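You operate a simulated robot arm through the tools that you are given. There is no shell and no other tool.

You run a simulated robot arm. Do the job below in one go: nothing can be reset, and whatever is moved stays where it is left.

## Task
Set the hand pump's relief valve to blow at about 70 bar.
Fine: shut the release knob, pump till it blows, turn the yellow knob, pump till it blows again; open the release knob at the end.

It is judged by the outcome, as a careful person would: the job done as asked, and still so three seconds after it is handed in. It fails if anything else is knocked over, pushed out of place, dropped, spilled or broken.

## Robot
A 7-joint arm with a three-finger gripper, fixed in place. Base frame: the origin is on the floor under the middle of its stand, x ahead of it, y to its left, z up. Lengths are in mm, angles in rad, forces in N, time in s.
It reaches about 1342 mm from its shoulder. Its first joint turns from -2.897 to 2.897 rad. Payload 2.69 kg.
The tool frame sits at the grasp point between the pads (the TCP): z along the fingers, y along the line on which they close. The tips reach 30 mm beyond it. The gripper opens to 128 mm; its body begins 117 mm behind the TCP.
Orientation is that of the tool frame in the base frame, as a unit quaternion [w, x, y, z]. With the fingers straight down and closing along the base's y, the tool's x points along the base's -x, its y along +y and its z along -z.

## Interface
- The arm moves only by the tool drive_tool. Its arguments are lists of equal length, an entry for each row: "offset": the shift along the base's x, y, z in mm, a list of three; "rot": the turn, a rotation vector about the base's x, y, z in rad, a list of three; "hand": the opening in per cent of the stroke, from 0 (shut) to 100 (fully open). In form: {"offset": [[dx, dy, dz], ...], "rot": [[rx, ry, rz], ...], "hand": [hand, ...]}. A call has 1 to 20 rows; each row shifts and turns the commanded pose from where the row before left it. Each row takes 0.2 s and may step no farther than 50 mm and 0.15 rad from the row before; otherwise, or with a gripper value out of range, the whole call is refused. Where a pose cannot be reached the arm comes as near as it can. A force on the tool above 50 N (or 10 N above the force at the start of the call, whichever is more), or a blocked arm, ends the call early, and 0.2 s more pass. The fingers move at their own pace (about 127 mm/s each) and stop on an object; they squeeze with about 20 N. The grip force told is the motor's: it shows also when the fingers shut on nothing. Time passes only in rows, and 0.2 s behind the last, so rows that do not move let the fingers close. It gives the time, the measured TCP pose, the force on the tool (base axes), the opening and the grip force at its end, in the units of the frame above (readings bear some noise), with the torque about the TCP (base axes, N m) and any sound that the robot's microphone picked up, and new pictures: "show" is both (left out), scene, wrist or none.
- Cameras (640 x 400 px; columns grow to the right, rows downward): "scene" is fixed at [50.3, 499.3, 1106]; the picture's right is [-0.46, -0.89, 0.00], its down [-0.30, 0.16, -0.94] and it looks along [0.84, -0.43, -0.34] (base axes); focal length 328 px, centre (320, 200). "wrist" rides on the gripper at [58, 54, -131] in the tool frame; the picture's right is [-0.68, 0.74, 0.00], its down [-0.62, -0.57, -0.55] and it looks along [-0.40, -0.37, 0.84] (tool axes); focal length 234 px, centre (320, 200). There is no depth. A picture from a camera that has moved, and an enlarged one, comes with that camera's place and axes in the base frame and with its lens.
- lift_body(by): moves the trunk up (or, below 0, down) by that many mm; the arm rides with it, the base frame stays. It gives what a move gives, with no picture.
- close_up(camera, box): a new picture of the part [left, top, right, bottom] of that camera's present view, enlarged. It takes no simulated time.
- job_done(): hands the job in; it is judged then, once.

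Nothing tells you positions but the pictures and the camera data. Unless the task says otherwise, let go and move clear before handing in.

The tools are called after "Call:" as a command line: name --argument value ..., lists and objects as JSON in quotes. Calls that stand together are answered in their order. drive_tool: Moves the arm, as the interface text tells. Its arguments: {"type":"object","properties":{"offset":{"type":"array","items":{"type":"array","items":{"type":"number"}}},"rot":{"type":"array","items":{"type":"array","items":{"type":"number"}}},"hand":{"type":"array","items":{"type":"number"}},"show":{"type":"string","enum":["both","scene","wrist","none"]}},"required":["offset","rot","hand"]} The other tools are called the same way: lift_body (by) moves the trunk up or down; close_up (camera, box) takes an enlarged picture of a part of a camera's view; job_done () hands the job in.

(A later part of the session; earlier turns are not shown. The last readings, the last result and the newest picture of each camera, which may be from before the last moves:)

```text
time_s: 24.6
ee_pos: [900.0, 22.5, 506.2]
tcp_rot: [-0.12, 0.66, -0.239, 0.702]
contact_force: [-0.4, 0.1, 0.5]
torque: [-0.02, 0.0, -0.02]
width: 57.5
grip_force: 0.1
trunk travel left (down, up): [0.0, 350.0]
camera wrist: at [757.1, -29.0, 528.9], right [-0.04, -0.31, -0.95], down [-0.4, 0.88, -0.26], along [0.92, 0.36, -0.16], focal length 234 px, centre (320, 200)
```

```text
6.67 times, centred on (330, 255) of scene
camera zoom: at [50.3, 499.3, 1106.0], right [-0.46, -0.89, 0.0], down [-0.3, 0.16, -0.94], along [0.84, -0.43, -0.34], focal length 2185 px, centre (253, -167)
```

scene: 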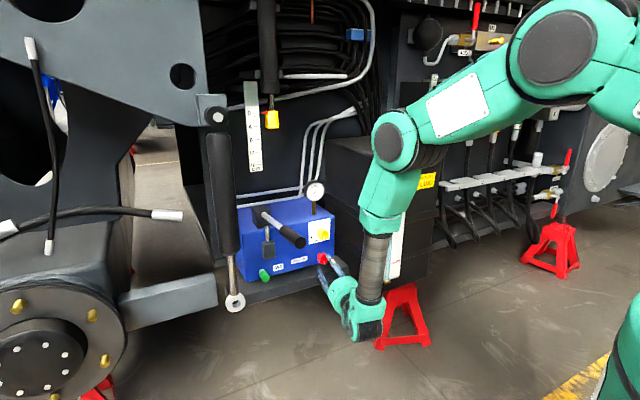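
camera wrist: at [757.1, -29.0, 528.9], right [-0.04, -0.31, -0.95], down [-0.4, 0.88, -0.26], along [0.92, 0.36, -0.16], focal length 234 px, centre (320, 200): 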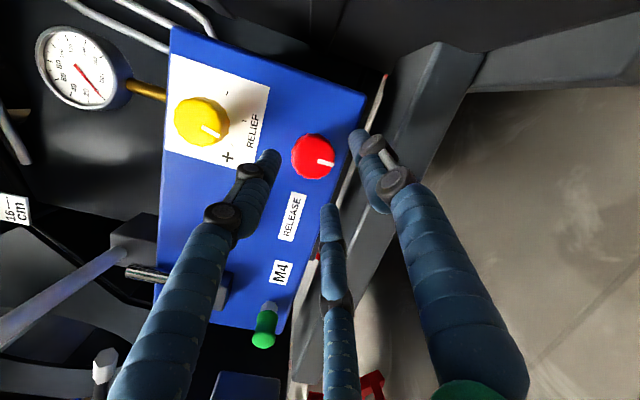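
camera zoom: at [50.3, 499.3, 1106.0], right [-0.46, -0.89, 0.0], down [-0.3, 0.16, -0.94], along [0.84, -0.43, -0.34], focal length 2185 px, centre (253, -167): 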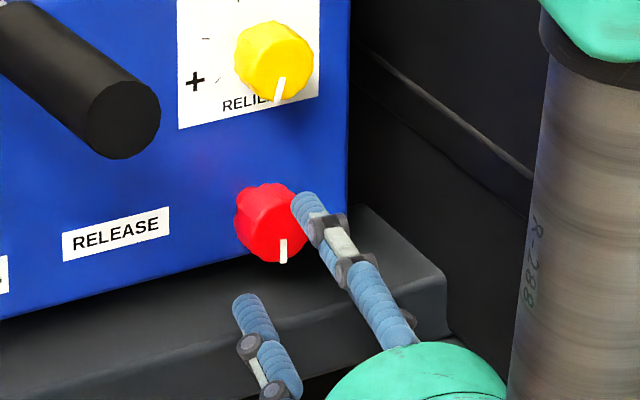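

The knob lines up with the tool axis to within a few millimetres. I'll advance so the fingertips straddle the knob.

Call:
drive_tool --offset '[[16, -1, 1], [17, -1, 1], [16, -2, 1]]' --rot '[[0, 0, 0], [0, 0, 0], [0, 0, 0]]' --hand '[45, 45, 45]' --show "both"

Call:
close_up --camera "wrist" --box '[240, 90, 400, 230]'

Call:
close_up --camera "scene" --box '[300, 235, 350, 280]'

```text
time_s: 25.4
ee_pos: [950.6, 18.7, 508.6]
tcp_rot: [-0.12, 0.661, -0.238, 0.701]
contact_force: [-0.2, -0.4, -0.3]
torque: [0.0, 0.0, -0.03]
width: 57.7
grip_force: 0.0
trunk travel left (down, up): [0.0, 350.0]
camera wrist: at [806.8, -32.5, 531.3], right [-0.04, -0.31, -0.95], down [-0.4, 0.88, -0.27], along [0.92, 0.37, -0.16], focal length 234 px, centre (320, 200)
```

scene: 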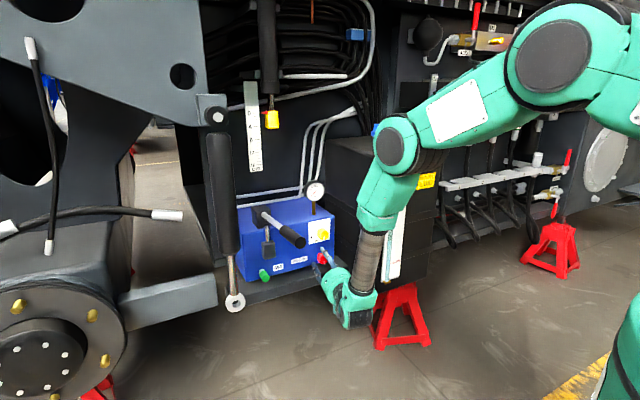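
wrist: 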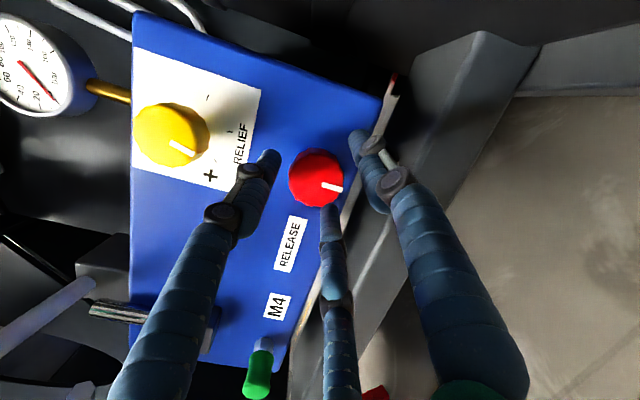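

```text
2.86 times, centred on (320, 160) of wrist
camera zoom: at [806.8, -32.5, 531.3], right [-0.04, -0.31, -0.95], down [-0.4, 0.88, -0.27], along [0.92, 0.37, -0.16], focal length 669 px, centre (320, 314)
```

zoom: 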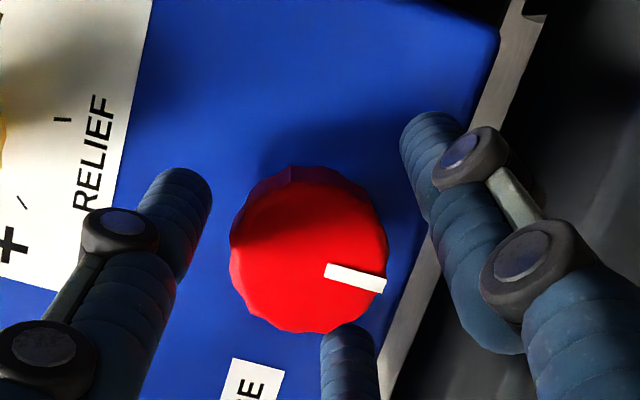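

```text
8.89 times, centred on (325, 258) of scene
camera zoom: at [50.3, 499.3, 1106.0], right [-0.46, -0.89, 0.0], down [-0.3, 0.16, -0.94], along [0.84, -0.43, -0.34], focal length 2913 px, centre (276, -311)
```

zoom: 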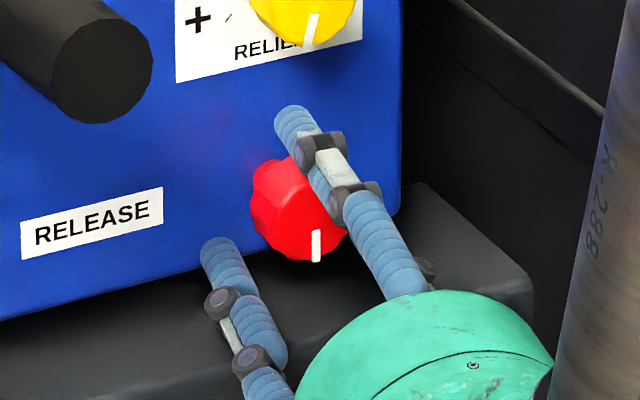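

All three fingers surround the red knob. I'll close on it.

Call:
drive_tool --offset '[[0, 0, 0], [0, 0, 0], [0, 0, 0]]' --rot '[[0, 0, 0], [0, 0, 0], [0, 0, 0]]' --hand '[20, 0, 0]' --show "wrist"

Call:
close_up --camera "wrist" --box '[240, 90, 400, 230]'

```text
time_s: 26.1
ee_pos: [949.6, 18.7, 511.0]
tcp_rot: [-0.12, 0.659, -0.239, 0.703]
contact_force: [-7.5, -2.6, 18.4]
torque: [-0.05, -0.88, 0.21]
width: 38.2
grip_force: 45.1
trunk travel left (down, up): [0.0, 350.0]
camera wrist: at [807.3, -32.6, 533.4], right [-0.04, -0.31, -0.95], down [-0.39, 0.88, -0.27], along [0.92, 0.36, -0.15], focal length 234 px, centre (320, 200)
```

wrist: 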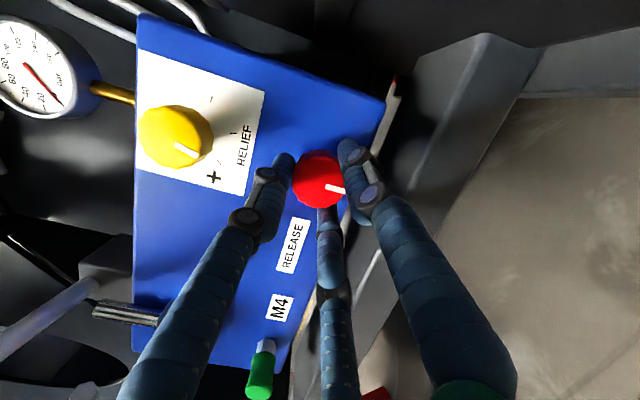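

```text
2.86 times, centred on (320, 160) of wrist
camera zoom: at [807.3, -32.6, 533.4], right [-0.04, -0.31, -0.95], down [-0.39, 0.88, -0.27], along [0.92, 0.36, -0.15], focal length 669 px, centre (320, 314)
```

zoom: 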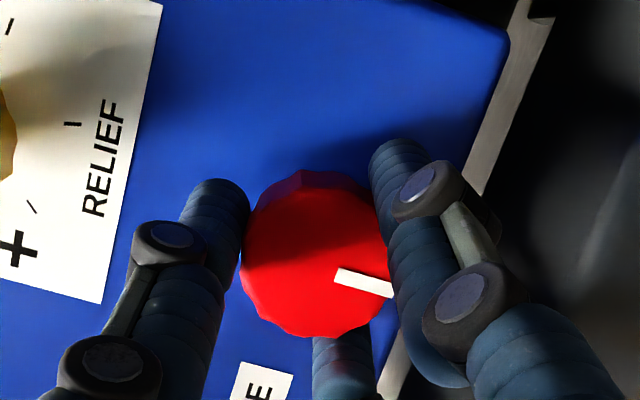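

The grip is firm (38 mm wide). I'll relieve the upward force slightly and turn the knob clockwise as seen from the front, watching its pointer.

Call:
drive_tool --offset '[[0, 0, 2], [0, 0, 1], [0, 0, 0], [0, 0, 0]]' --rot '[[0, 0, 0], [0.1, -0.018, 0.001], [0.1, -0.018, 0.001], [0.1, -0.018, 0.001]]' --hand '[0, 0, 0, 0]' --show "wrist"

Call:
close_up --camera "wrist" --box '[240, 90, 400, 230]'

```text
time_s: 27.1
ee_pos: [950.1, 18.7, 511.8]
tcp_rot: [-0.223, 0.617, -0.339, 0.675]
contact_force: [14.7, -8.6, -6.6]
torque: [-0.01, 0.52, 0.29]
width: 37.7
grip_force: 44.8
trunk travel left (down, up): [0.0, 350.0]
camera wrist: at [806.6, -36.1, 510.6], right [0.01, -0.01, -1.0], down [-0.39, 0.92, -0.01], along [0.92, 0.39, 0.01], focal length 234 px, centre (320, 200)
```

wrist: 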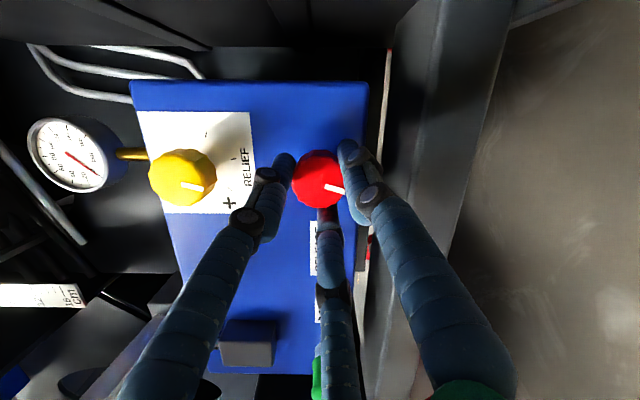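

```text
2.86 times, centred on (320, 160) of wrist
camera zoom: at [806.6, -36.1, 510.6], right [0.01, -0.01, -1.0], down [-0.39, 0.92, -0.01], along [0.92, 0.39, 0.01], focal length 669 px, centre (320, 314)
```

zoom: 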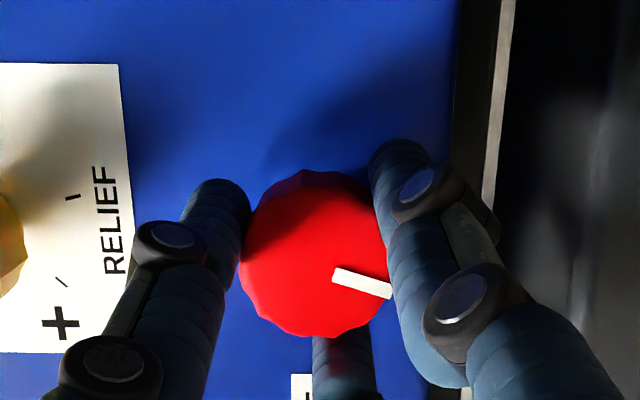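

The knob follows the gripper with little resistance. I'll keep turning clockwise.

Call:
drive_tool --offset '[[0, 0, 0], [0, 0, 0], [0, 0, 0], [0, 0, 0], [0, 0, 0]]' --rot '[[0.118, -0.022, 0.001], [0.118, -0.022, 0.001], [0.118, -0.022, 0.001], [0.118, -0.022, 0.001], [0.118, -0.022, 0.001]]' --hand '[0, 0, 0, 0, 0]' --show "wrist"

Call:
close_up --camera "scene" --box '[300, 235, 350, 280]'

Call:
close_up --camera "wrist" --box '[240, 90, 400, 230]'

```text
time_s: 28.4
ee_pos: [948.9, 18.1, 512.0]
tcp_rot: [-0.414, 0.488, -0.504, 0.581]
contact_force: [1.3, 10.2, -2.9]
torque: [-0.01, 1.13, 0.53]
width: 37.8
grip_force: 44.9
trunk travel left (down, up): [0.0, 350.0]
camera wrist: at [809.5, -22.7, 466.1], right [0.11, 0.55, -0.83], down [-0.42, 0.78, 0.46], along [0.9, 0.3, 0.32], focal length 234 px, centre (320, 200)
```

wrist: 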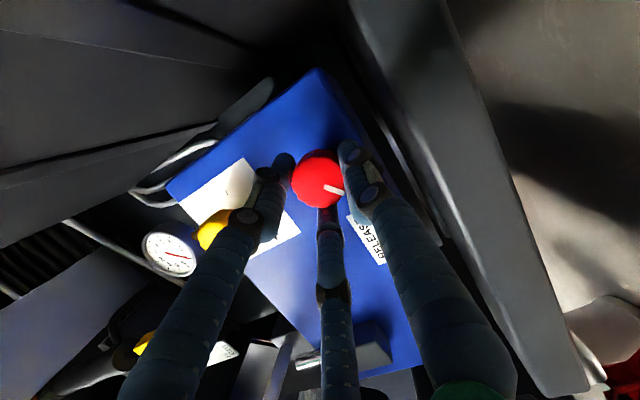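

```text
8.89 times, centred on (325, 258) of scene
camera zoom: at [50.3, 499.3, 1106.0], right [-0.46, -0.89, 0.0], down [-0.3, 0.16, -0.94], along [0.84, -0.43, -0.34], focal length 2913 px, centre (276, -311)
```

zoom: 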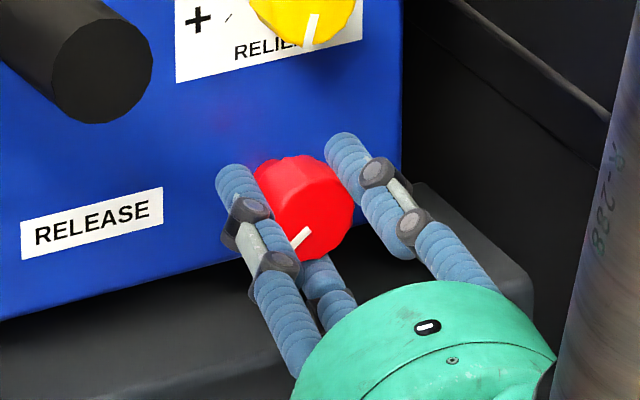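

```text
2.86 times, centred on (320, 160) of wrist
camera zoom: at [809.5, -22.7, 466.1], right [0.11, 0.55, -0.83], down [-0.42, 0.78, 0.46], along [0.9, 0.3, 0.32], focal length 669 px, centre (320, 314)
```

zoom: 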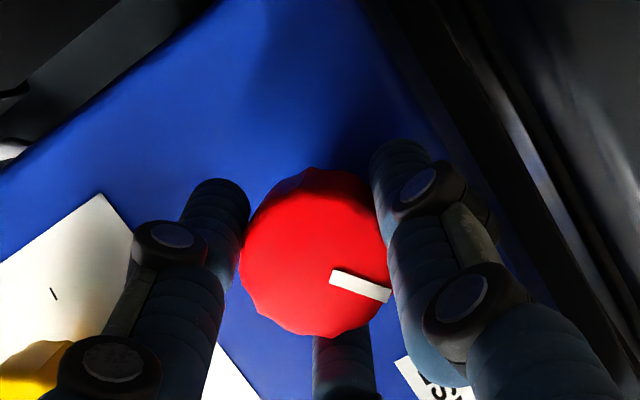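

The pointer has moved from 6 o'clock toward 7:30 and still turns freely. I'll continue until I feel a stop.

Call:
drive_tool --offset '[[0, 0, 0], [0, 0, 0], [0, 0, 0], [0, 0, 0], [0, 0, 0]]' --rot '[[0.118, -0.022, 0.001], [0.118, -0.022, 0.001], [0.118, -0.022, 0.001], [0.118, -0.022, 0.001], [0.118, -0.022, 0.001]]' --hand '[0, 0, 0, 0, 0]' --show "wrist"

Call:
close_up --camera "wrist" --box '[240, 90, 400, 230]'

Call:
close_up --camera "scene" --box '[300, 235, 350, 280]'

```text
time_s: 29.6
ee_pos: [948.2, 17.7, 512.0]
tcp_rot: [0.566, -0.316, 0.627, -0.433]
contact_force: [-9.8, 15.9, -7.6]
torque: [0.03, 0.58, 0.65]
width: 38.4
grip_force: 45.0
trunk travel left (down, up): [0.0, 350.0]
camera wrist: at [815.3, 13.4, 436.3], right [0.18, 0.91, -0.37], down [-0.49, 0.41, 0.77], along [0.85, 0.05, 0.52], focal length 234 px, centre (320, 200)
```

wrist: 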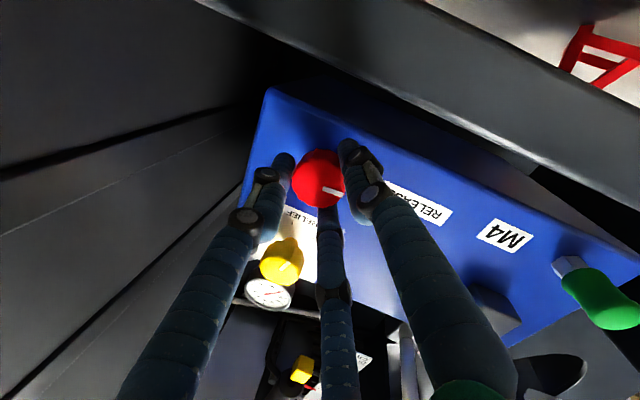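

```text
2.86 times, centred on (320, 160) of wrist
camera zoom: at [815.3, 13.4, 436.3], right [0.18, 0.91, -0.37], down [-0.49, 0.41, 0.77], along [0.85, 0.05, 0.52], focal length 669 px, centre (320, 314)
```

zoom: 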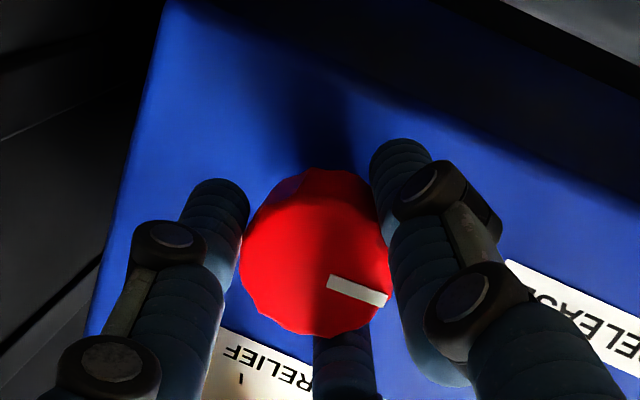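

```text
8.89 times, centred on (325, 258) of scene
camera zoom: at [50.3, 499.3, 1106.0], right [-0.46, -0.89, 0.0], down [-0.3, 0.16, -0.94], along [0.84, -0.43, -0.34], focal length 2913 px, centre (276, -311)
```

zoom: 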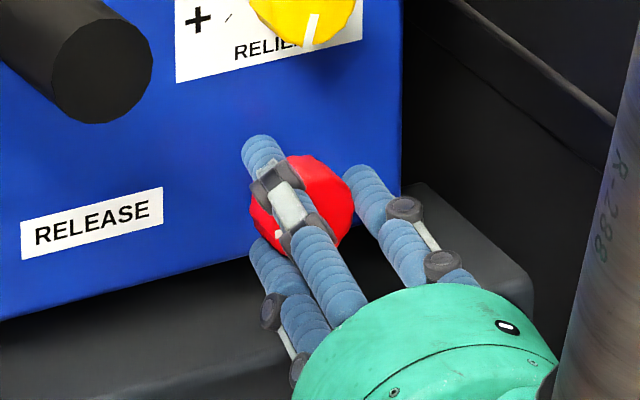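

Now at about 9 o'clock and still following. I'll turn further and check for slip or a stop.

Call:
drive_tool --offset '[[0, 0, 0], [0, 0, 0], [0, 0, 0], [0, 0, 0]]' --rot '[[0.118, -0.022, 0.001], [0.118, -0.022, 0.001], [0.118, -0.022, 0.001], [0.118, -0.022, 0.001]]' --hand '[0, 0, 0, 0]' --show "wrist"

Call:
close_up --camera "wrist" --box '[240, 90, 400, 230]'

```text
time_s: 30.6
ee_pos: [949.3, 18.3, 511.2]
tcp_rot: [0.651, -0.157, 0.686, -0.286]
contact_force: [-11.6, 21.5, -17.0]
torque: [0.03, 0.73, 0.63]
width: 38.0
grip_force: 44.7
trunk travel left (down, up): [0.0, 350.0]
camera wrist: at [822.5, 50.6, 431.1], right [0.19, 0.98, 0.1], down [-0.56, 0.02, 0.83], along [0.81, -0.21, 0.55], focal length 234 px, centre (320, 200)
```

wrist: 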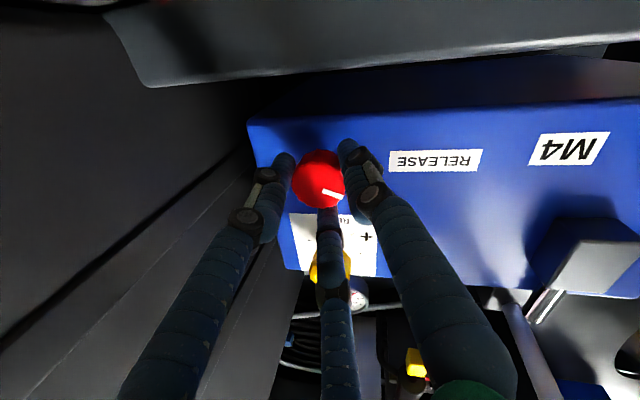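

```text
2.86 times, centred on (320, 160) of wrist
camera zoom: at [822.5, 50.6, 431.1], right [0.19, 0.98, 0.1], down [-0.56, 0.02, 0.83], along [0.81, -0.21, 0.55], focal length 669 px, centre (320, 314)
```

zoom: 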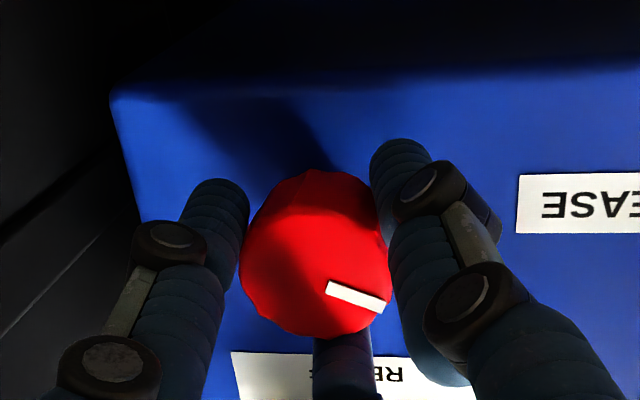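

It's still turning with only slight slip. I'll turn a bit more before re-gripping.

Call:
drive_tool --offset '[[0, 0, 0], [0, 0, 0], [0, 0, 0], [0, 0, 0]]' --rot '[[0.118, -0.022, 0.001], [0.118, -0.022, 0.001], [0.118, -0.022, 0.001], [0.118, -0.022, 0.001]]' --hand '[0, 0, 0, 0]' --show "wrist"

Call:
close_up --camera "wrist" --box '[240, 90, 400, 230]'

Call:
close_up --camera "scene" --box '[300, 235, 350, 280]'

```text
time_s: 31.6
ee_pos: [949.0, 18.7, 511.0]
tcp_rot: [0.699, 0.011, 0.704, -0.123]
contact_force: [-12.7, 22.6, -21.8]
torque: [0.06, 1.01, 0.91]
width: 37.7
grip_force: 45.1
trunk travel left (down, up): [0.0, 350.0]
camera wrist: at [829.5, 86.3, 444.3], right [0.15, 0.82, 0.55], down [-0.63, -0.35, 0.69], along [0.76, -0.45, 0.47], focal length 234 px, centre (320, 200)
```

wrist: 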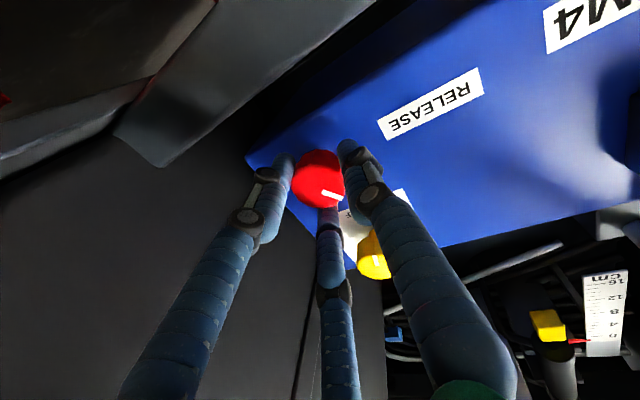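

```text
2.86 times, centred on (320, 160) of wrist
camera zoom: at [829.5, 86.3, 444.3], right [0.15, 0.82, 0.55], down [-0.63, -0.35, 0.69], along [0.76, -0.45, 0.47], focal length 669 px, centre (320, 314)
```

zoom: 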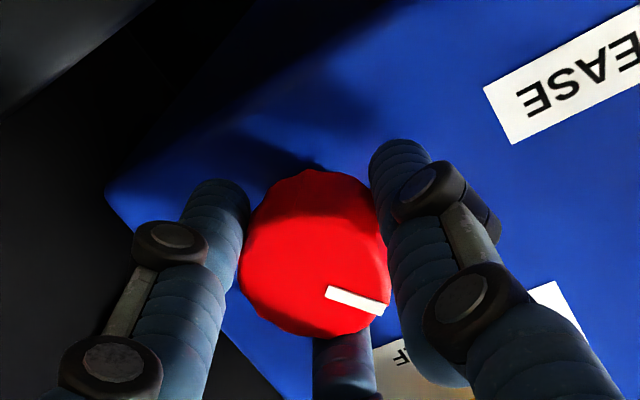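

```text
8.89 times, centred on (325, 258) of scene
camera zoom: at [50.3, 499.3, 1106.0], right [-0.46, -0.89, 0.0], down [-0.3, 0.16, -0.94], along [0.84, -0.43, -0.34], focal length 2913 px, centre (276, -311)
```

zoom: 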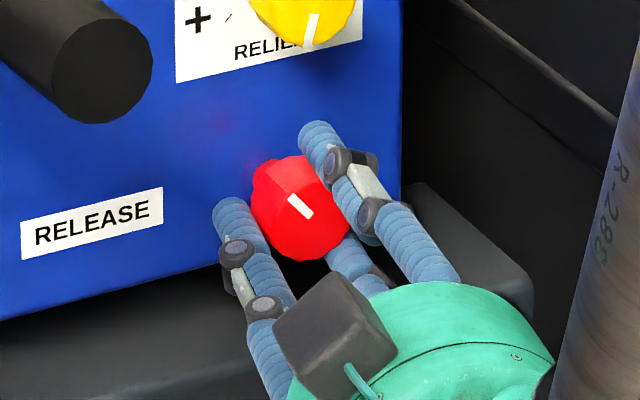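

The pointer is now near 10:30 and there's still no stop. I'll use the last of this wrist range, then re-grip and continue.

Call:
drive_tool --offset '[[0, 0, 0], [0, 0, 0]]' --rot '[[0.1, -0.018, 0.001], [0.1, -0.018, 0.001]]' --hand '[0, 0]' --show "wrist"

Call:
close_up --camera "wrist" --box '[240, 90, 400, 230]'

```text
time_s: 32.1
ee_pos: [950.5, 18.1, 511.6]
tcp_rot: [0.704, 0.058, 0.703, -0.078]
contact_force: [-48.7, 2.9, 40.1]
torque: [-0.16, -0.4, -0.07]
width: 37.6
grip_force: 45.0
out of reach, approached as far as the arm can: row 2
trunk travel left (down, up): [0.0, 350.0]
stopped in row 2: the force on the tool passed its limit at 74 N (the readings are from after the stop); the commanded pose is now the measured one
camera wrist: at [831.4, 95.2, 451.6], right [0.14, 0.74, 0.66], down [-0.65, -0.43, 0.63], along [0.75, -0.51, 0.42], focal length 234 px, centre (320, 200)
```

wrist: 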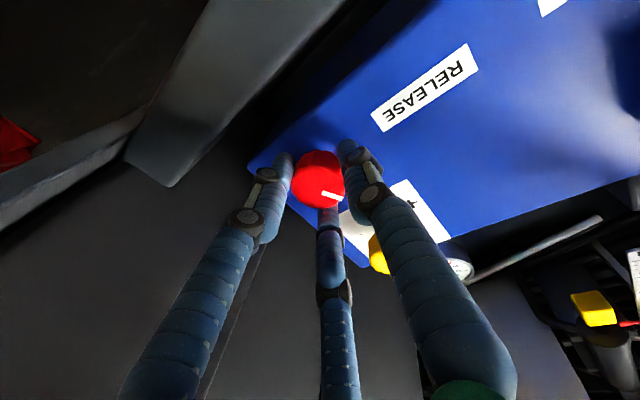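

```text
2.86 times, centred on (320, 160) of wrist
camera zoom: at [831.4, 95.2, 451.6], right [0.14, 0.74, 0.66], down [-0.65, -0.43, 0.63], along [0.75, -0.51, 0.42], focal length 669 px, centre (320, 314)
```

zoom: 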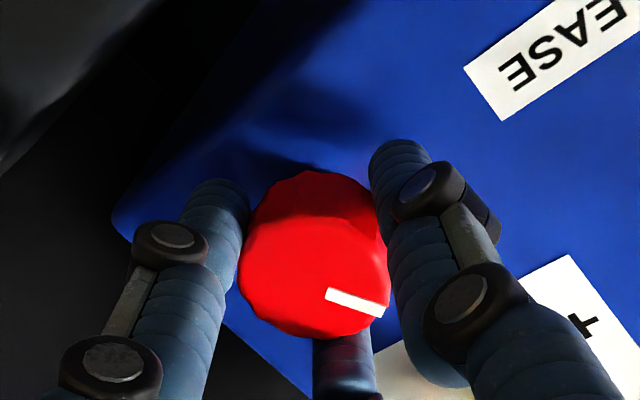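

I hit a joint limit, which produced a force and a safe stop. I'll open the fingers, back off a little, unwind the wrist and re-grip.

Call:
drive_tool --offset '[[0, 0, 0], [0, 0, 0], [-12, 2, 0], [-12, 2, 0], [-12, 2, 0]]' --rot '[[0, 0, 0], [0, 0, 0], [0, 0, 0], [0, 0, 0], [0, 0, 0]]' --hand '[45, 45, 45, 45, 45]' --show "scene"

Call:
close_up --camera "scene" --box '[295, 210, 355, 280]'

```text
time_s: 33.4
ee_pos: [916.8, 26.0, 507.6]
tcp_rot: [0.702, 0.059, 0.706, -0.077]
contact_force: [0.4, 1.0, 0.1]
torque: [-0.05, -0.02, -0.02]
width: 57.6
grip_force: 0.1
trunk travel left (down, up): [0.0, 350.0]
```

scene: 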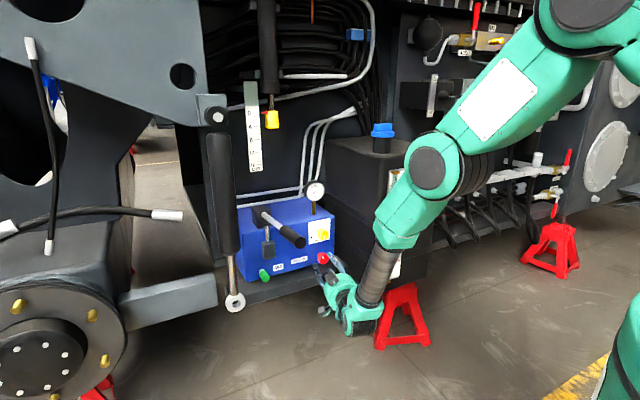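

```text
5.71 times, centred on (325, 245) of scene
camera zoom: at [50.3, 499.3, 1106.0], right [-0.46, -0.89, 0.0], down [-0.3, 0.16, -0.94], along [0.84, -0.43, -0.34], focal length 1873 px, centre (291, -57)
```

zoom: 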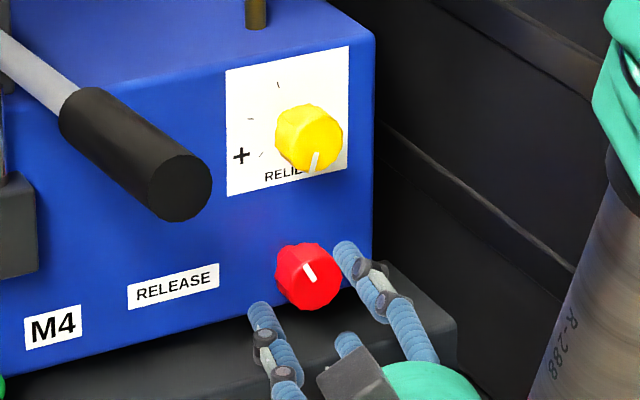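

The red pointer is now at about 11 o'clock (roughly 145° clockwise). I'll unwind the wrist with the fingers open and clear.

Call:
drive_tool --offset '[[0, 0, 0], [0, 0, 0], [0, 0, 0], [0, 0, 0], [0, 0, 0], [0, 0, 0], [0, 0, 0], [0, 0, 0], [0, 0, 0], [0, 0, 0], [0, 0, 0], [0, 0, 0], [0, 0, 0], [0, 0, 0], [0, 0, 0], [0, 0, 0]]' --rot '[[-0.143, 0.028, 0], [-0.143, 0.028, 0], [-0.143, 0.028, 0], [-0.143, 0.028, 0], [-0.143, 0.028, 0], [-0.143, 0.028, 0], [-0.143, 0.028, 0], [-0.143, 0.028, 0], [-0.143, 0.028, 0], [-0.143, 0.028, 0], [-0.143, 0.028, 0], [-0.143, 0.028, 0], [-0.143, 0.028, 0], [-0.143, 0.028, 0], [-0.143, 0.028, 0], [-0.143, 0.028, 0]]' --hand '[45, 45, 45, 45, 45, 45, 45, 45, 45, 45, 45, 45, 45, 45, 45, 45]' --show "both"

Call:
close_up --camera "wrist" --box '[240, 90, 400, 230]'

```text
time_s: 36.8
ee_pos: [914.5, 23.0, 506.5]
tcp_rot: [-0.205, 0.624, -0.332, 0.677]
contact_force: [0.4, 0.1, 0.2]
torque: [-0.01, 0.0, 0.04]
width: 57.6
grip_force: 0.1
trunk travel left (down, up): [0.0, 350.0]
camera wrist: at [771.1, -28.2, 509.4], right [-0.01, -0.04, -1.0], down [-0.38, 0.93, -0.04], along [0.93, 0.37, -0.02], focal length 234 px, centre (320, 200)
```

scene: 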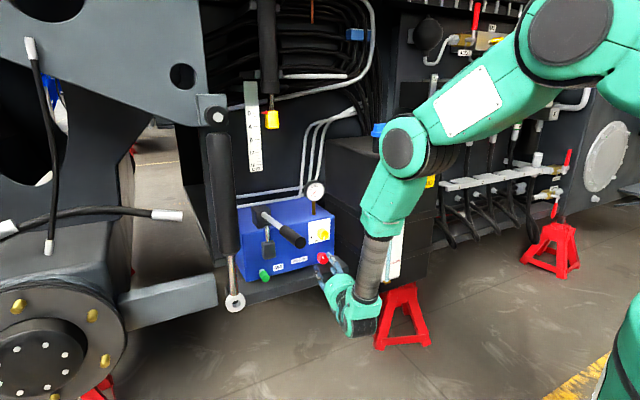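
wrist: 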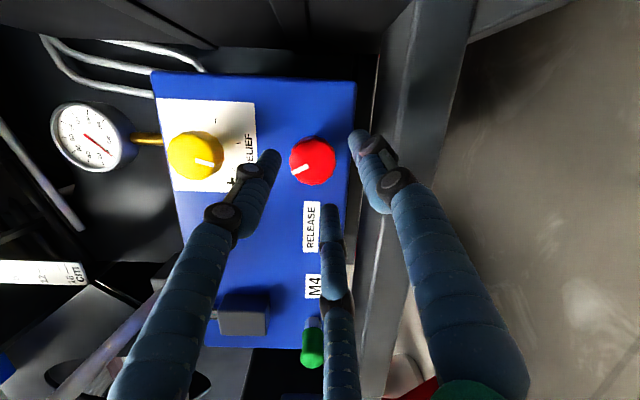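

```text
2.86 times, centred on (320, 160) of wrist
camera zoom: at [771.1, -28.2, 509.4], right [-0.01, -0.04, -1.0], down [-0.38, 0.93, -0.04], along [0.93, 0.37, -0.02], focal length 669 px, centre (320, 314)
```

zoom: 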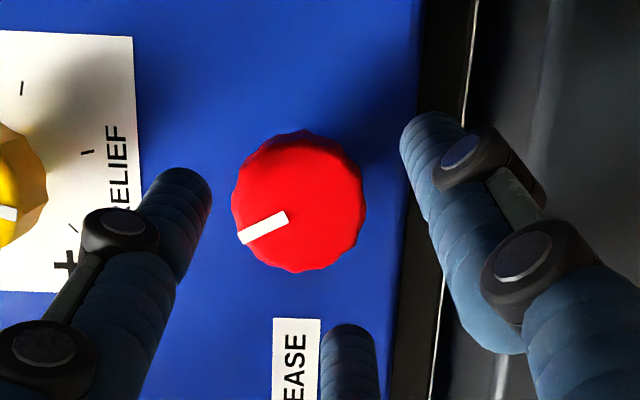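

Unwound. The red knob sits at about (965,14.5,512). I'll go back in, re-grip and continue clockwise.

Call:
drive_tool --offset '[[12, -1, 2], [12, -2, 2], [11, -1, 1], [0, 0, 0], [0, 0, 0], [0, 0, 0]]' --rot '[[0, 0, 0], [0, 0, 0], [0, 0, 0], [0, 0, 0], [0, 0, 0], [0, 0, 0]]' --hand '[45, 45, 45, 45, 0, 0]' --show "wrist"

Call:
close_up --camera "wrist" --box '[240, 90, 400, 230]'

```text
time_s: 38.1
ee_pos: [950.9, 19.6, 510.9]
tcp_rot: [-0.205, 0.624, -0.333, 0.677]
contact_force: [4.4, -9.7, -6.8]
torque: [0.01, -0.26, 0.17]
width: 37.5
grip_force: 44.3
trunk travel left (down, up): [0.0, 350.0]
camera wrist: at [805.9, -32.9, 514.8], right [-0.01, -0.04, -1.0], down [-0.37, 0.93, -0.04], along [0.93, 0.37, -0.02], focal length 234 px, centre (320, 200)
```

wrist: 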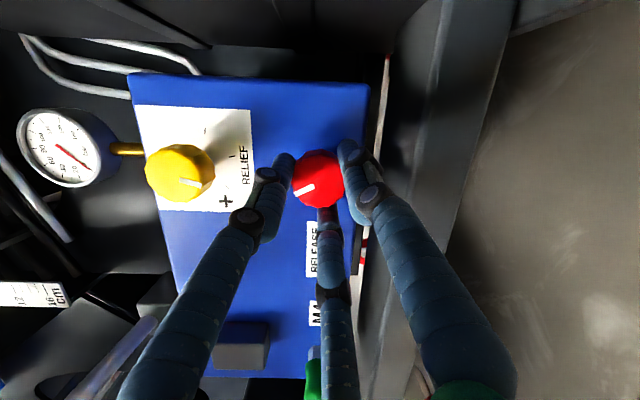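

```text
2.86 times, centred on (320, 160) of wrist
camera zoom: at [805.9, -32.9, 514.8], right [-0.01, -0.04, -1.0], down [-0.37, 0.93, -0.04], along [0.93, 0.37, -0.02], focal length 669 px, centre (320, 314)
```

zoom: 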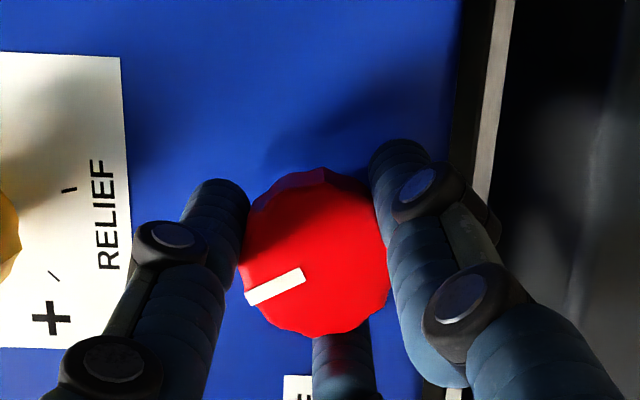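

The re-grip is good with low forces. I'll continue clockwise and watch the pointer relative to the fingers.

Call:
drive_tool --offset '[[0, 0, 0], [0, 0, 0], [0, 0, 0], [0, 0, 0], [0, 0, 0]]' --rot '[[0.118, -0.023, 0], [0.118, -0.023, 0], [0.118, -0.023, 0], [0.118, -0.023, 0], [0.118, -0.023, 0]]' --hand '[0, 0, 0, 0, 0]' --show "wrist"

Call:
close_up --camera "wrist" --box '[240, 90, 400, 230]'

```text
time_s: 39.4
ee_pos: [950.6, 19.8, 512.2]
tcp_rot: [-0.397, 0.496, -0.504, 0.585]
contact_force: [0.7, -17.1, 3.8]
torque: [-1.2, 0.58, -0.47]
width: 37.7
grip_force: 44.7
trunk travel left (down, up): [0.0, 350.0]
camera wrist: at [808.3, -21.2, 470.4], right [0.1, 0.52, -0.85], down [-0.4, 0.8, 0.44], along [0.91, 0.29, 0.29], focal length 234 px, centre (320, 200)
```

wrist: 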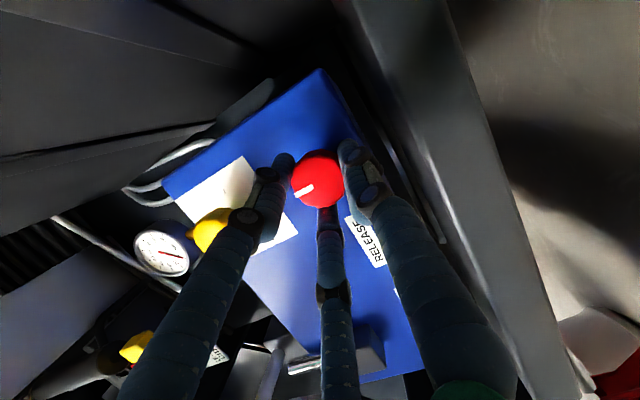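

```text
2.86 times, centred on (320, 160) of wrist
camera zoom: at [808.3, -21.2, 470.4], right [0.1, 0.52, -0.85], down [-0.4, 0.8, 0.44], along [0.91, 0.29, 0.29], focal length 669 px, centre (320, 314)
```

zoom: 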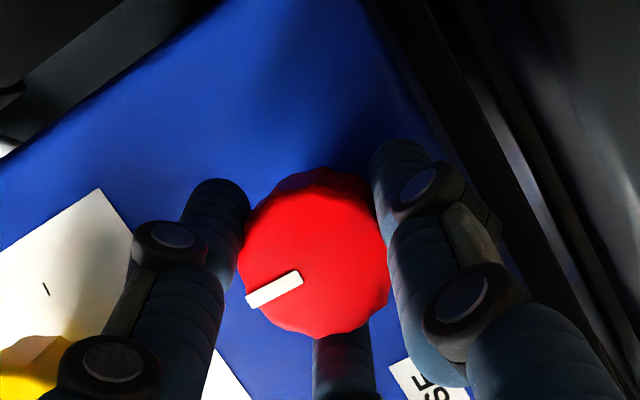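

Resistance has appeared (about 1.2 N·m), which suggests the knob is at its shut stop. One small extra nudge will confirm.

Call:
drive_tool --offset '[[0, 0, 0], [0, 0, 0]]' --rot '[[0.06, -0.012, 0], [0.06, -0.012, 0]]' --hand '[0, 0]' --show "wrist"

Call:
close_up --camera "wrist" --box '[240, 90, 400, 230]'

Call:
close_up --camera "scene" --box '[300, 235, 350, 280]'

```text
time_s: 40.0
ee_pos: [951.0, 18.2, 512.4]
tcp_rot: [-0.431, 0.464, -0.534, 0.56]
contact_force: [-6.9, -21.5, 8.1]
torque: [-1.56, 0.61, -0.66]
width: 37.8
grip_force: 45.0
trunk travel left (down, up): [0.0, 350.0]
camera wrist: at [809.2, -16.0, 462.7], right [0.12, 0.62, -0.78], down [-0.41, 0.74, 0.53], along [0.9, 0.25, 0.35], focal length 234 px, centre (320, 200)
```

wrist: 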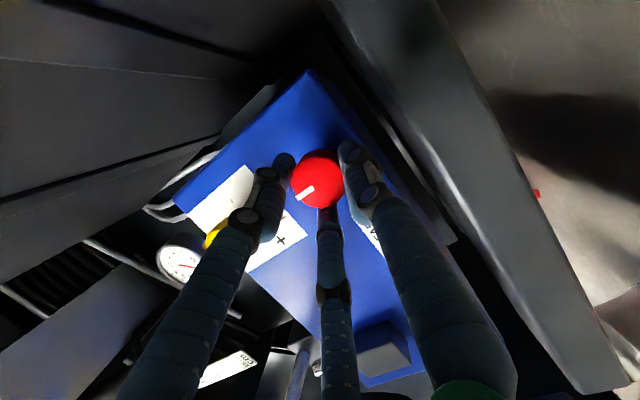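

```text
2.86 times, centred on (320, 160) of wrist
camera zoom: at [809.2, -16.0, 462.7], right [0.12, 0.62, -0.78], down [-0.41, 0.74, 0.53], along [0.9, 0.25, 0.35], focal length 669 px, centre (320, 314)
```

zoom: 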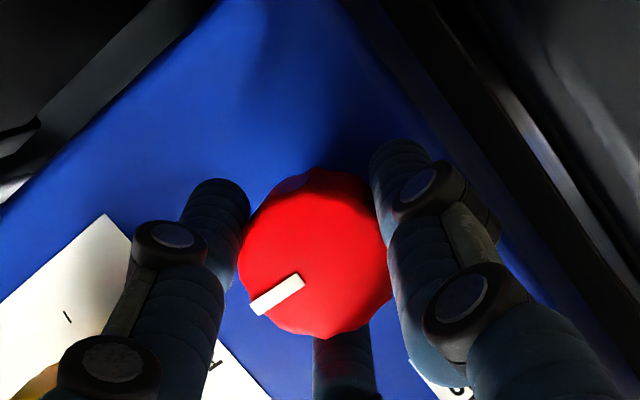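

```text
8.89 times, centred on (325, 258) of scene
camera zoom: at [50.3, 499.3, 1106.0], right [-0.46, -0.89, 0.0], down [-0.3, 0.16, -0.94], along [0.84, -0.43, -0.34], focal length 2913 px, centre (276, -311)
```

zoom: 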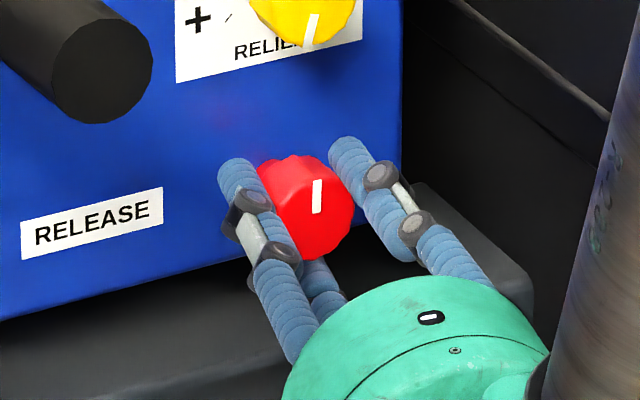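

The red pointer is at 12 o'clock against a firm stop, so the release is shut. I'll let go, back out and swing over to the lever handle.

Call:
drive_tool --offset '[[0, 0, 0], [0, 0, 0], [-12, 2, 0], [-12, 2, 0], [-12, 2, 0], [-30, 12, 5], [-35, 18, 8], [-35, 20, 8], [-35, 20, 8], [-35, 20, 8], [-35, 20, 8], [-35, 20, 8]]' --rot '[[0, 0, 0], [0, 0, 0], [0, 0, 0], [0, 0, 0], [0, 0, 0], [0, 0, 0], [0, 0, 0], [0, 0, 0], [0, 0, 0], [0, 0, 0], [0, 0, 0], [0, 0, 0]]' --hand '[45, 45, 45, 45, 45, 45, 45, 45, 45, 45, 45, 45]' --show "both"

```text
time_s: 42.5
ee_pos: [672.7, 156.9, 563.2]
tcp_rot: [-0.431, 0.465, -0.532, 0.561]
contact_force: [0.6, -0.8, -0.3]
torque: [-0.03, 0.01, 0.02]
width: 57.9
grip_force: 0.1
trunk travel left (down, up): [0.0, 350.0]
camera wrist: at [531.5, 122.0, 514.8], right [0.12, 0.62, -0.78], down [-0.41, 0.74, 0.53], along [0.9, 0.25, 0.34], focal length 234 px, centre (320, 200)
```

scene: 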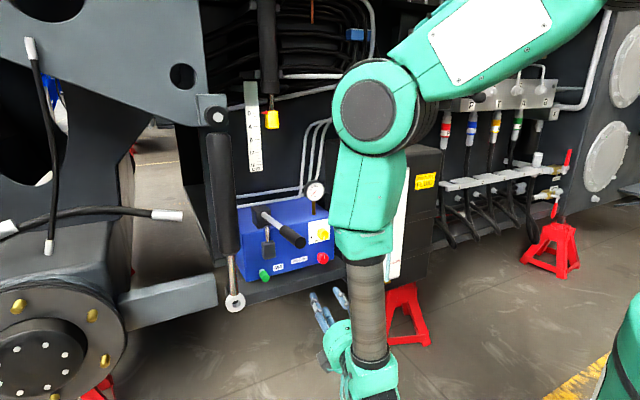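
wrist: 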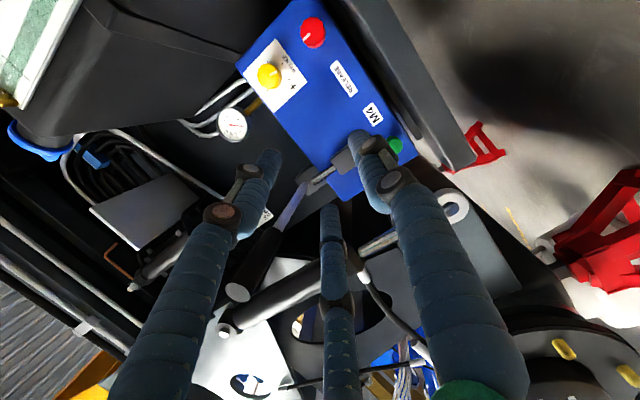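

I'm clear of the knob. I'll roll the wrist camera to the upper left, so it can watch the gauge, while moving in front of the lever handle's end.

Call:
drive_tool --offset '[[-1.6, 2.8, 9], [-1.6, 2.8, 9], [-1.6, 2.8, 9], [-1.6, 2.8, 9], [-1.6, 2.8, 9], [-1.6, 2.8, 9], [-1.6, 2.8, 9], [-1.6, 2.8, 9], [-1.6, 2.8, 9], [-1.6, 2.8, 9], [-1.6, 2.8, 9], [-1.6, 2.8, 9], [-1.6, 2.8, 9], [-1.6, 2.8, 9], [-1.6, 2.8, 9], [-1.6, 2.8, 9], [-1.6, 2.8, 9], [-1.6, 2.8, 9], [-1.6, 2.8, 9], [-1.6, 2.8, 9]]' --rot '[[-0.145, 0.028, 0], [-0.145, 0.028, 0], [-0.145, 0.028, 0], [-0.145, 0.028, 0], [-0.145, 0.028, 0], [-0.145, 0.028, 0], [-0.145, 0.028, 0], [-0.145, 0.028, 0], [-0.145, 0.028, 0], [-0.145, 0.028, 0], [-0.145, 0.028, 0], [-0.145, 0.028, 0], [-0.145, 0.028, 0], [-0.145, 0.028, 0], [-0.145, 0.028, 0], [-0.145, 0.028, 0], [-0.145, 0.028, 0], [-0.145, 0.028, 0], [-0.145, 0.028, 0], [-0.145, 0.028, 0]]' --hand '[45, 45, 45, 45, 45, 45, 45, 45, 45, 45, 45, 45, 45, 45, 45, 45, 45, 45, 45, 45]' --show "both"

```text
time_s: 46.8
ee_pos: [642.3, 213.0, 744.9]
tcp_rot: [0.515, 0.57, 0.418, 0.485]
contact_force: [-0.1, -0.2, -0.7]
torque: [-0.01, 0.0, -0.03]
width: 57.6
grip_force: 0.0
trunk travel left (down, up): [0.0, 350.0]
camera wrist: at [522.2, 288.2, 805.3], right [-0.14, -0.75, 0.65], down [-0.64, -0.43, -0.64], along [0.76, -0.5, -0.42], focal length 234 px, centre (320, 200)
```

scene: 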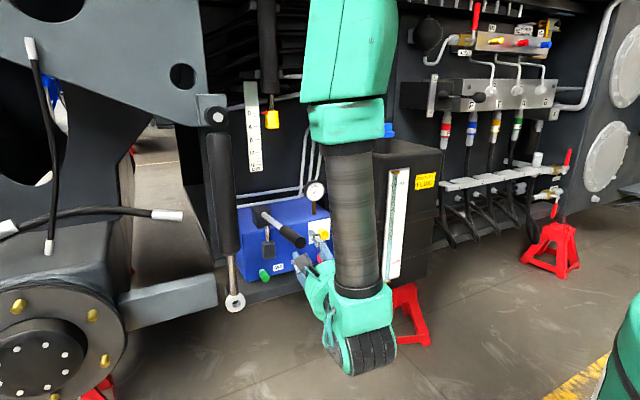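
wrist: 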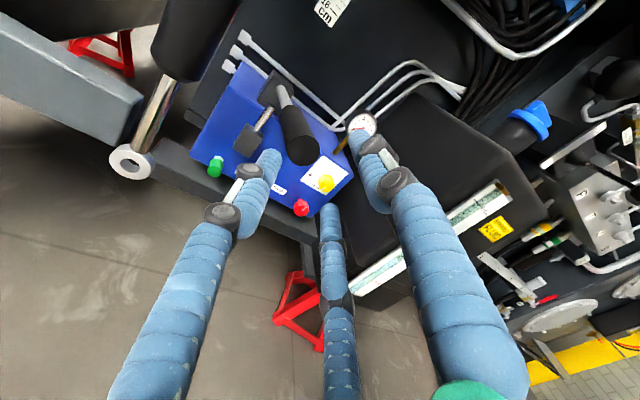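

Both cameras can still see the gauge. I'll enlarge the lever and gauge to align the grip with the handle's end.

Call:
close_up --camera "wrist" --box '[220, 60, 400, 230]'

Call:
close_up --camera "scene" --box '[240, 190, 330, 270]'

Call:
close_up --camera "scene" --box '[298, 175, 338, 200]'

```text
2.35 times, centred on (310, 145) of wrist
camera zoom: at [522.2, 288.2, 805.3], right [-0.14, -0.75, 0.65], down [-0.64, -0.43, -0.64], along [0.76, -0.5, -0.42], focal length 551 px, centre (344, 329)
```

zoom: 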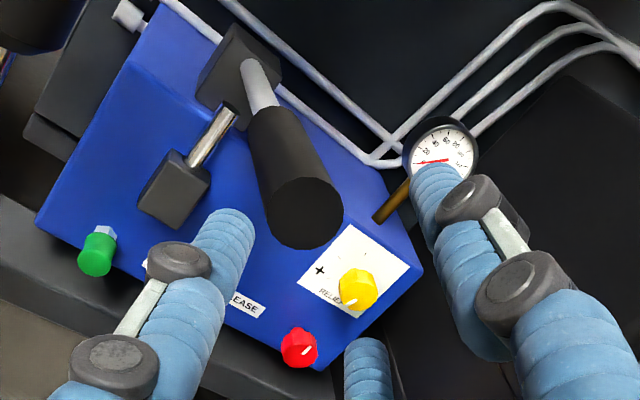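

```text
5.00 times, centred on (285, 230) of scene
camera zoom: at [50.3, 499.3, 1106.0], right [-0.46, -0.89, 0.0], down [-0.3, 0.16, -0.94], along [0.84, -0.43, -0.34], focal length 1638 px, centre (495, 50)
```

zoom: 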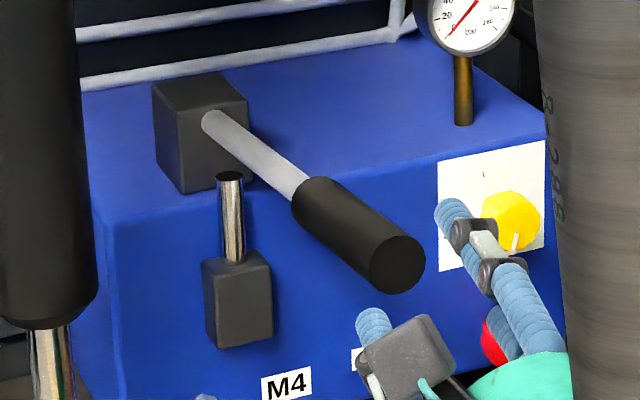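

```text
16.00 times, centred on (318, 188) of scene
camera zoom: at [50.3, 499.3, 1106.0], right [-0.46, -0.89, 0.0], down [-0.3, 0.16, -0.94], along [0.84, -0.43, -0.34], focal length 5243 px, centre (352, 400)
```

zoom: 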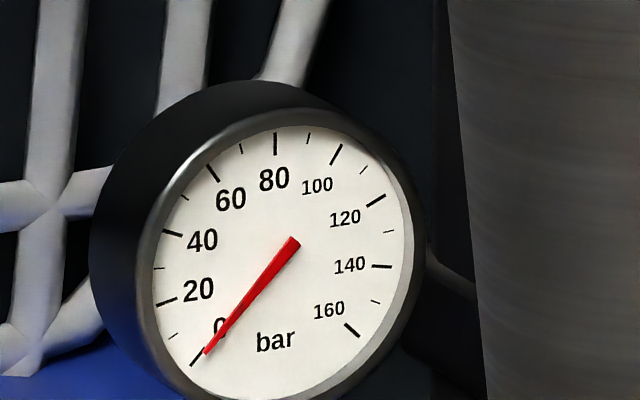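

The handle end is at about (712,213,736), and the lever rises about 6° toward me from a pivot near (1025,217,705). I'll align the hand with the handle axis.

Call:
drive_tool --offset '[[0, 0, 0], [0, 0, -1], [20, 0, -2]]' --rot '[[0, 0.05, 0.097], [0, 0.051, 0.097], [0, 0, 0]]' --hand '[45, 45, 45]' --show "both"

Call:
close_up --camera "wrist" --box '[220, 60, 400, 230]'

Call:
close_up --camera "scene" --box '[260, 170, 350, 270]'

```text
time_s: 47.5
ee_pos: [662.2, 212.1, 741.8]
tcp_rot: [0.444, 0.551, 0.496, 0.504]
contact_force: [-0.7, 0.7, 0.2]
torque: [0.02, -0.01, -0.03]
width: 57.7
grip_force: 0.0
trunk travel left (down, up): [0.0, 350.0]
camera wrist: at [537.1, 263.1, 814.5], right [0.07, -0.76, 0.65], down [-0.6, -0.55, -0.58], along [0.79, -0.35, -0.5], focal length 234 px, centre (320, 200)
```

scene: 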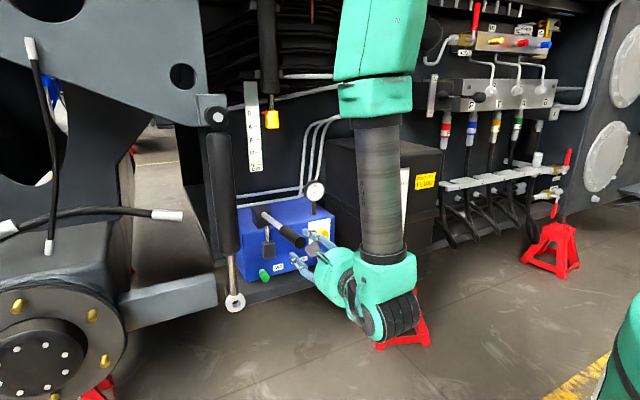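
wrist: 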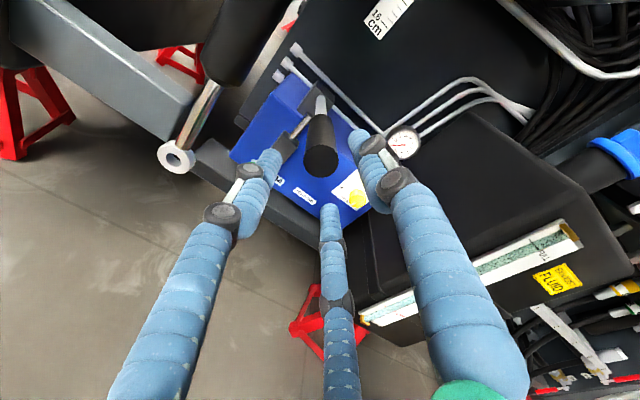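

```text
2.35 times, centred on (310, 145) of wrist
camera zoom: at [537.1, 263.1, 814.5], right [0.07, -0.76, 0.65], down [-0.6, -0.55, -0.58], along [0.79, -0.35, -0.5], focal length 551 px, centre (344, 329)
```

zoom: 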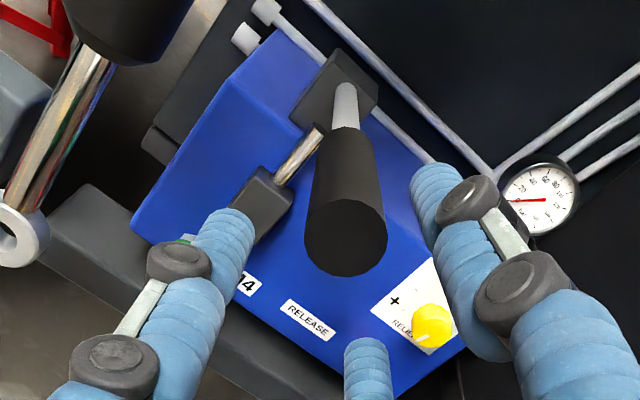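

```text
4.00 times, centred on (305, 220) of scene
camera zoom: at [50.3, 499.3, 1106.0], right [-0.46, -0.89, 0.0], down [-0.3, 0.16, -0.94], along [0.84, -0.43, -0.34], focal length 1311 px, centre (380, 120)
```

zoom: 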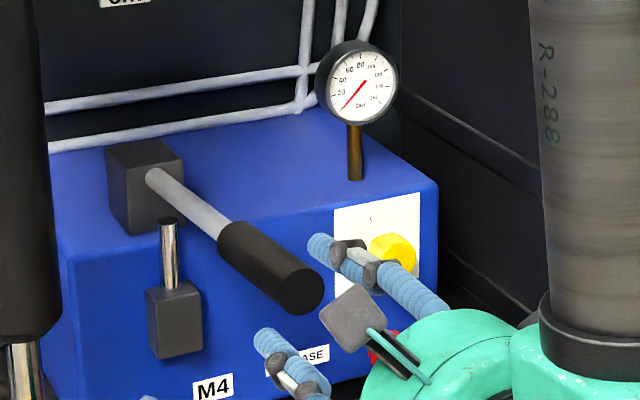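

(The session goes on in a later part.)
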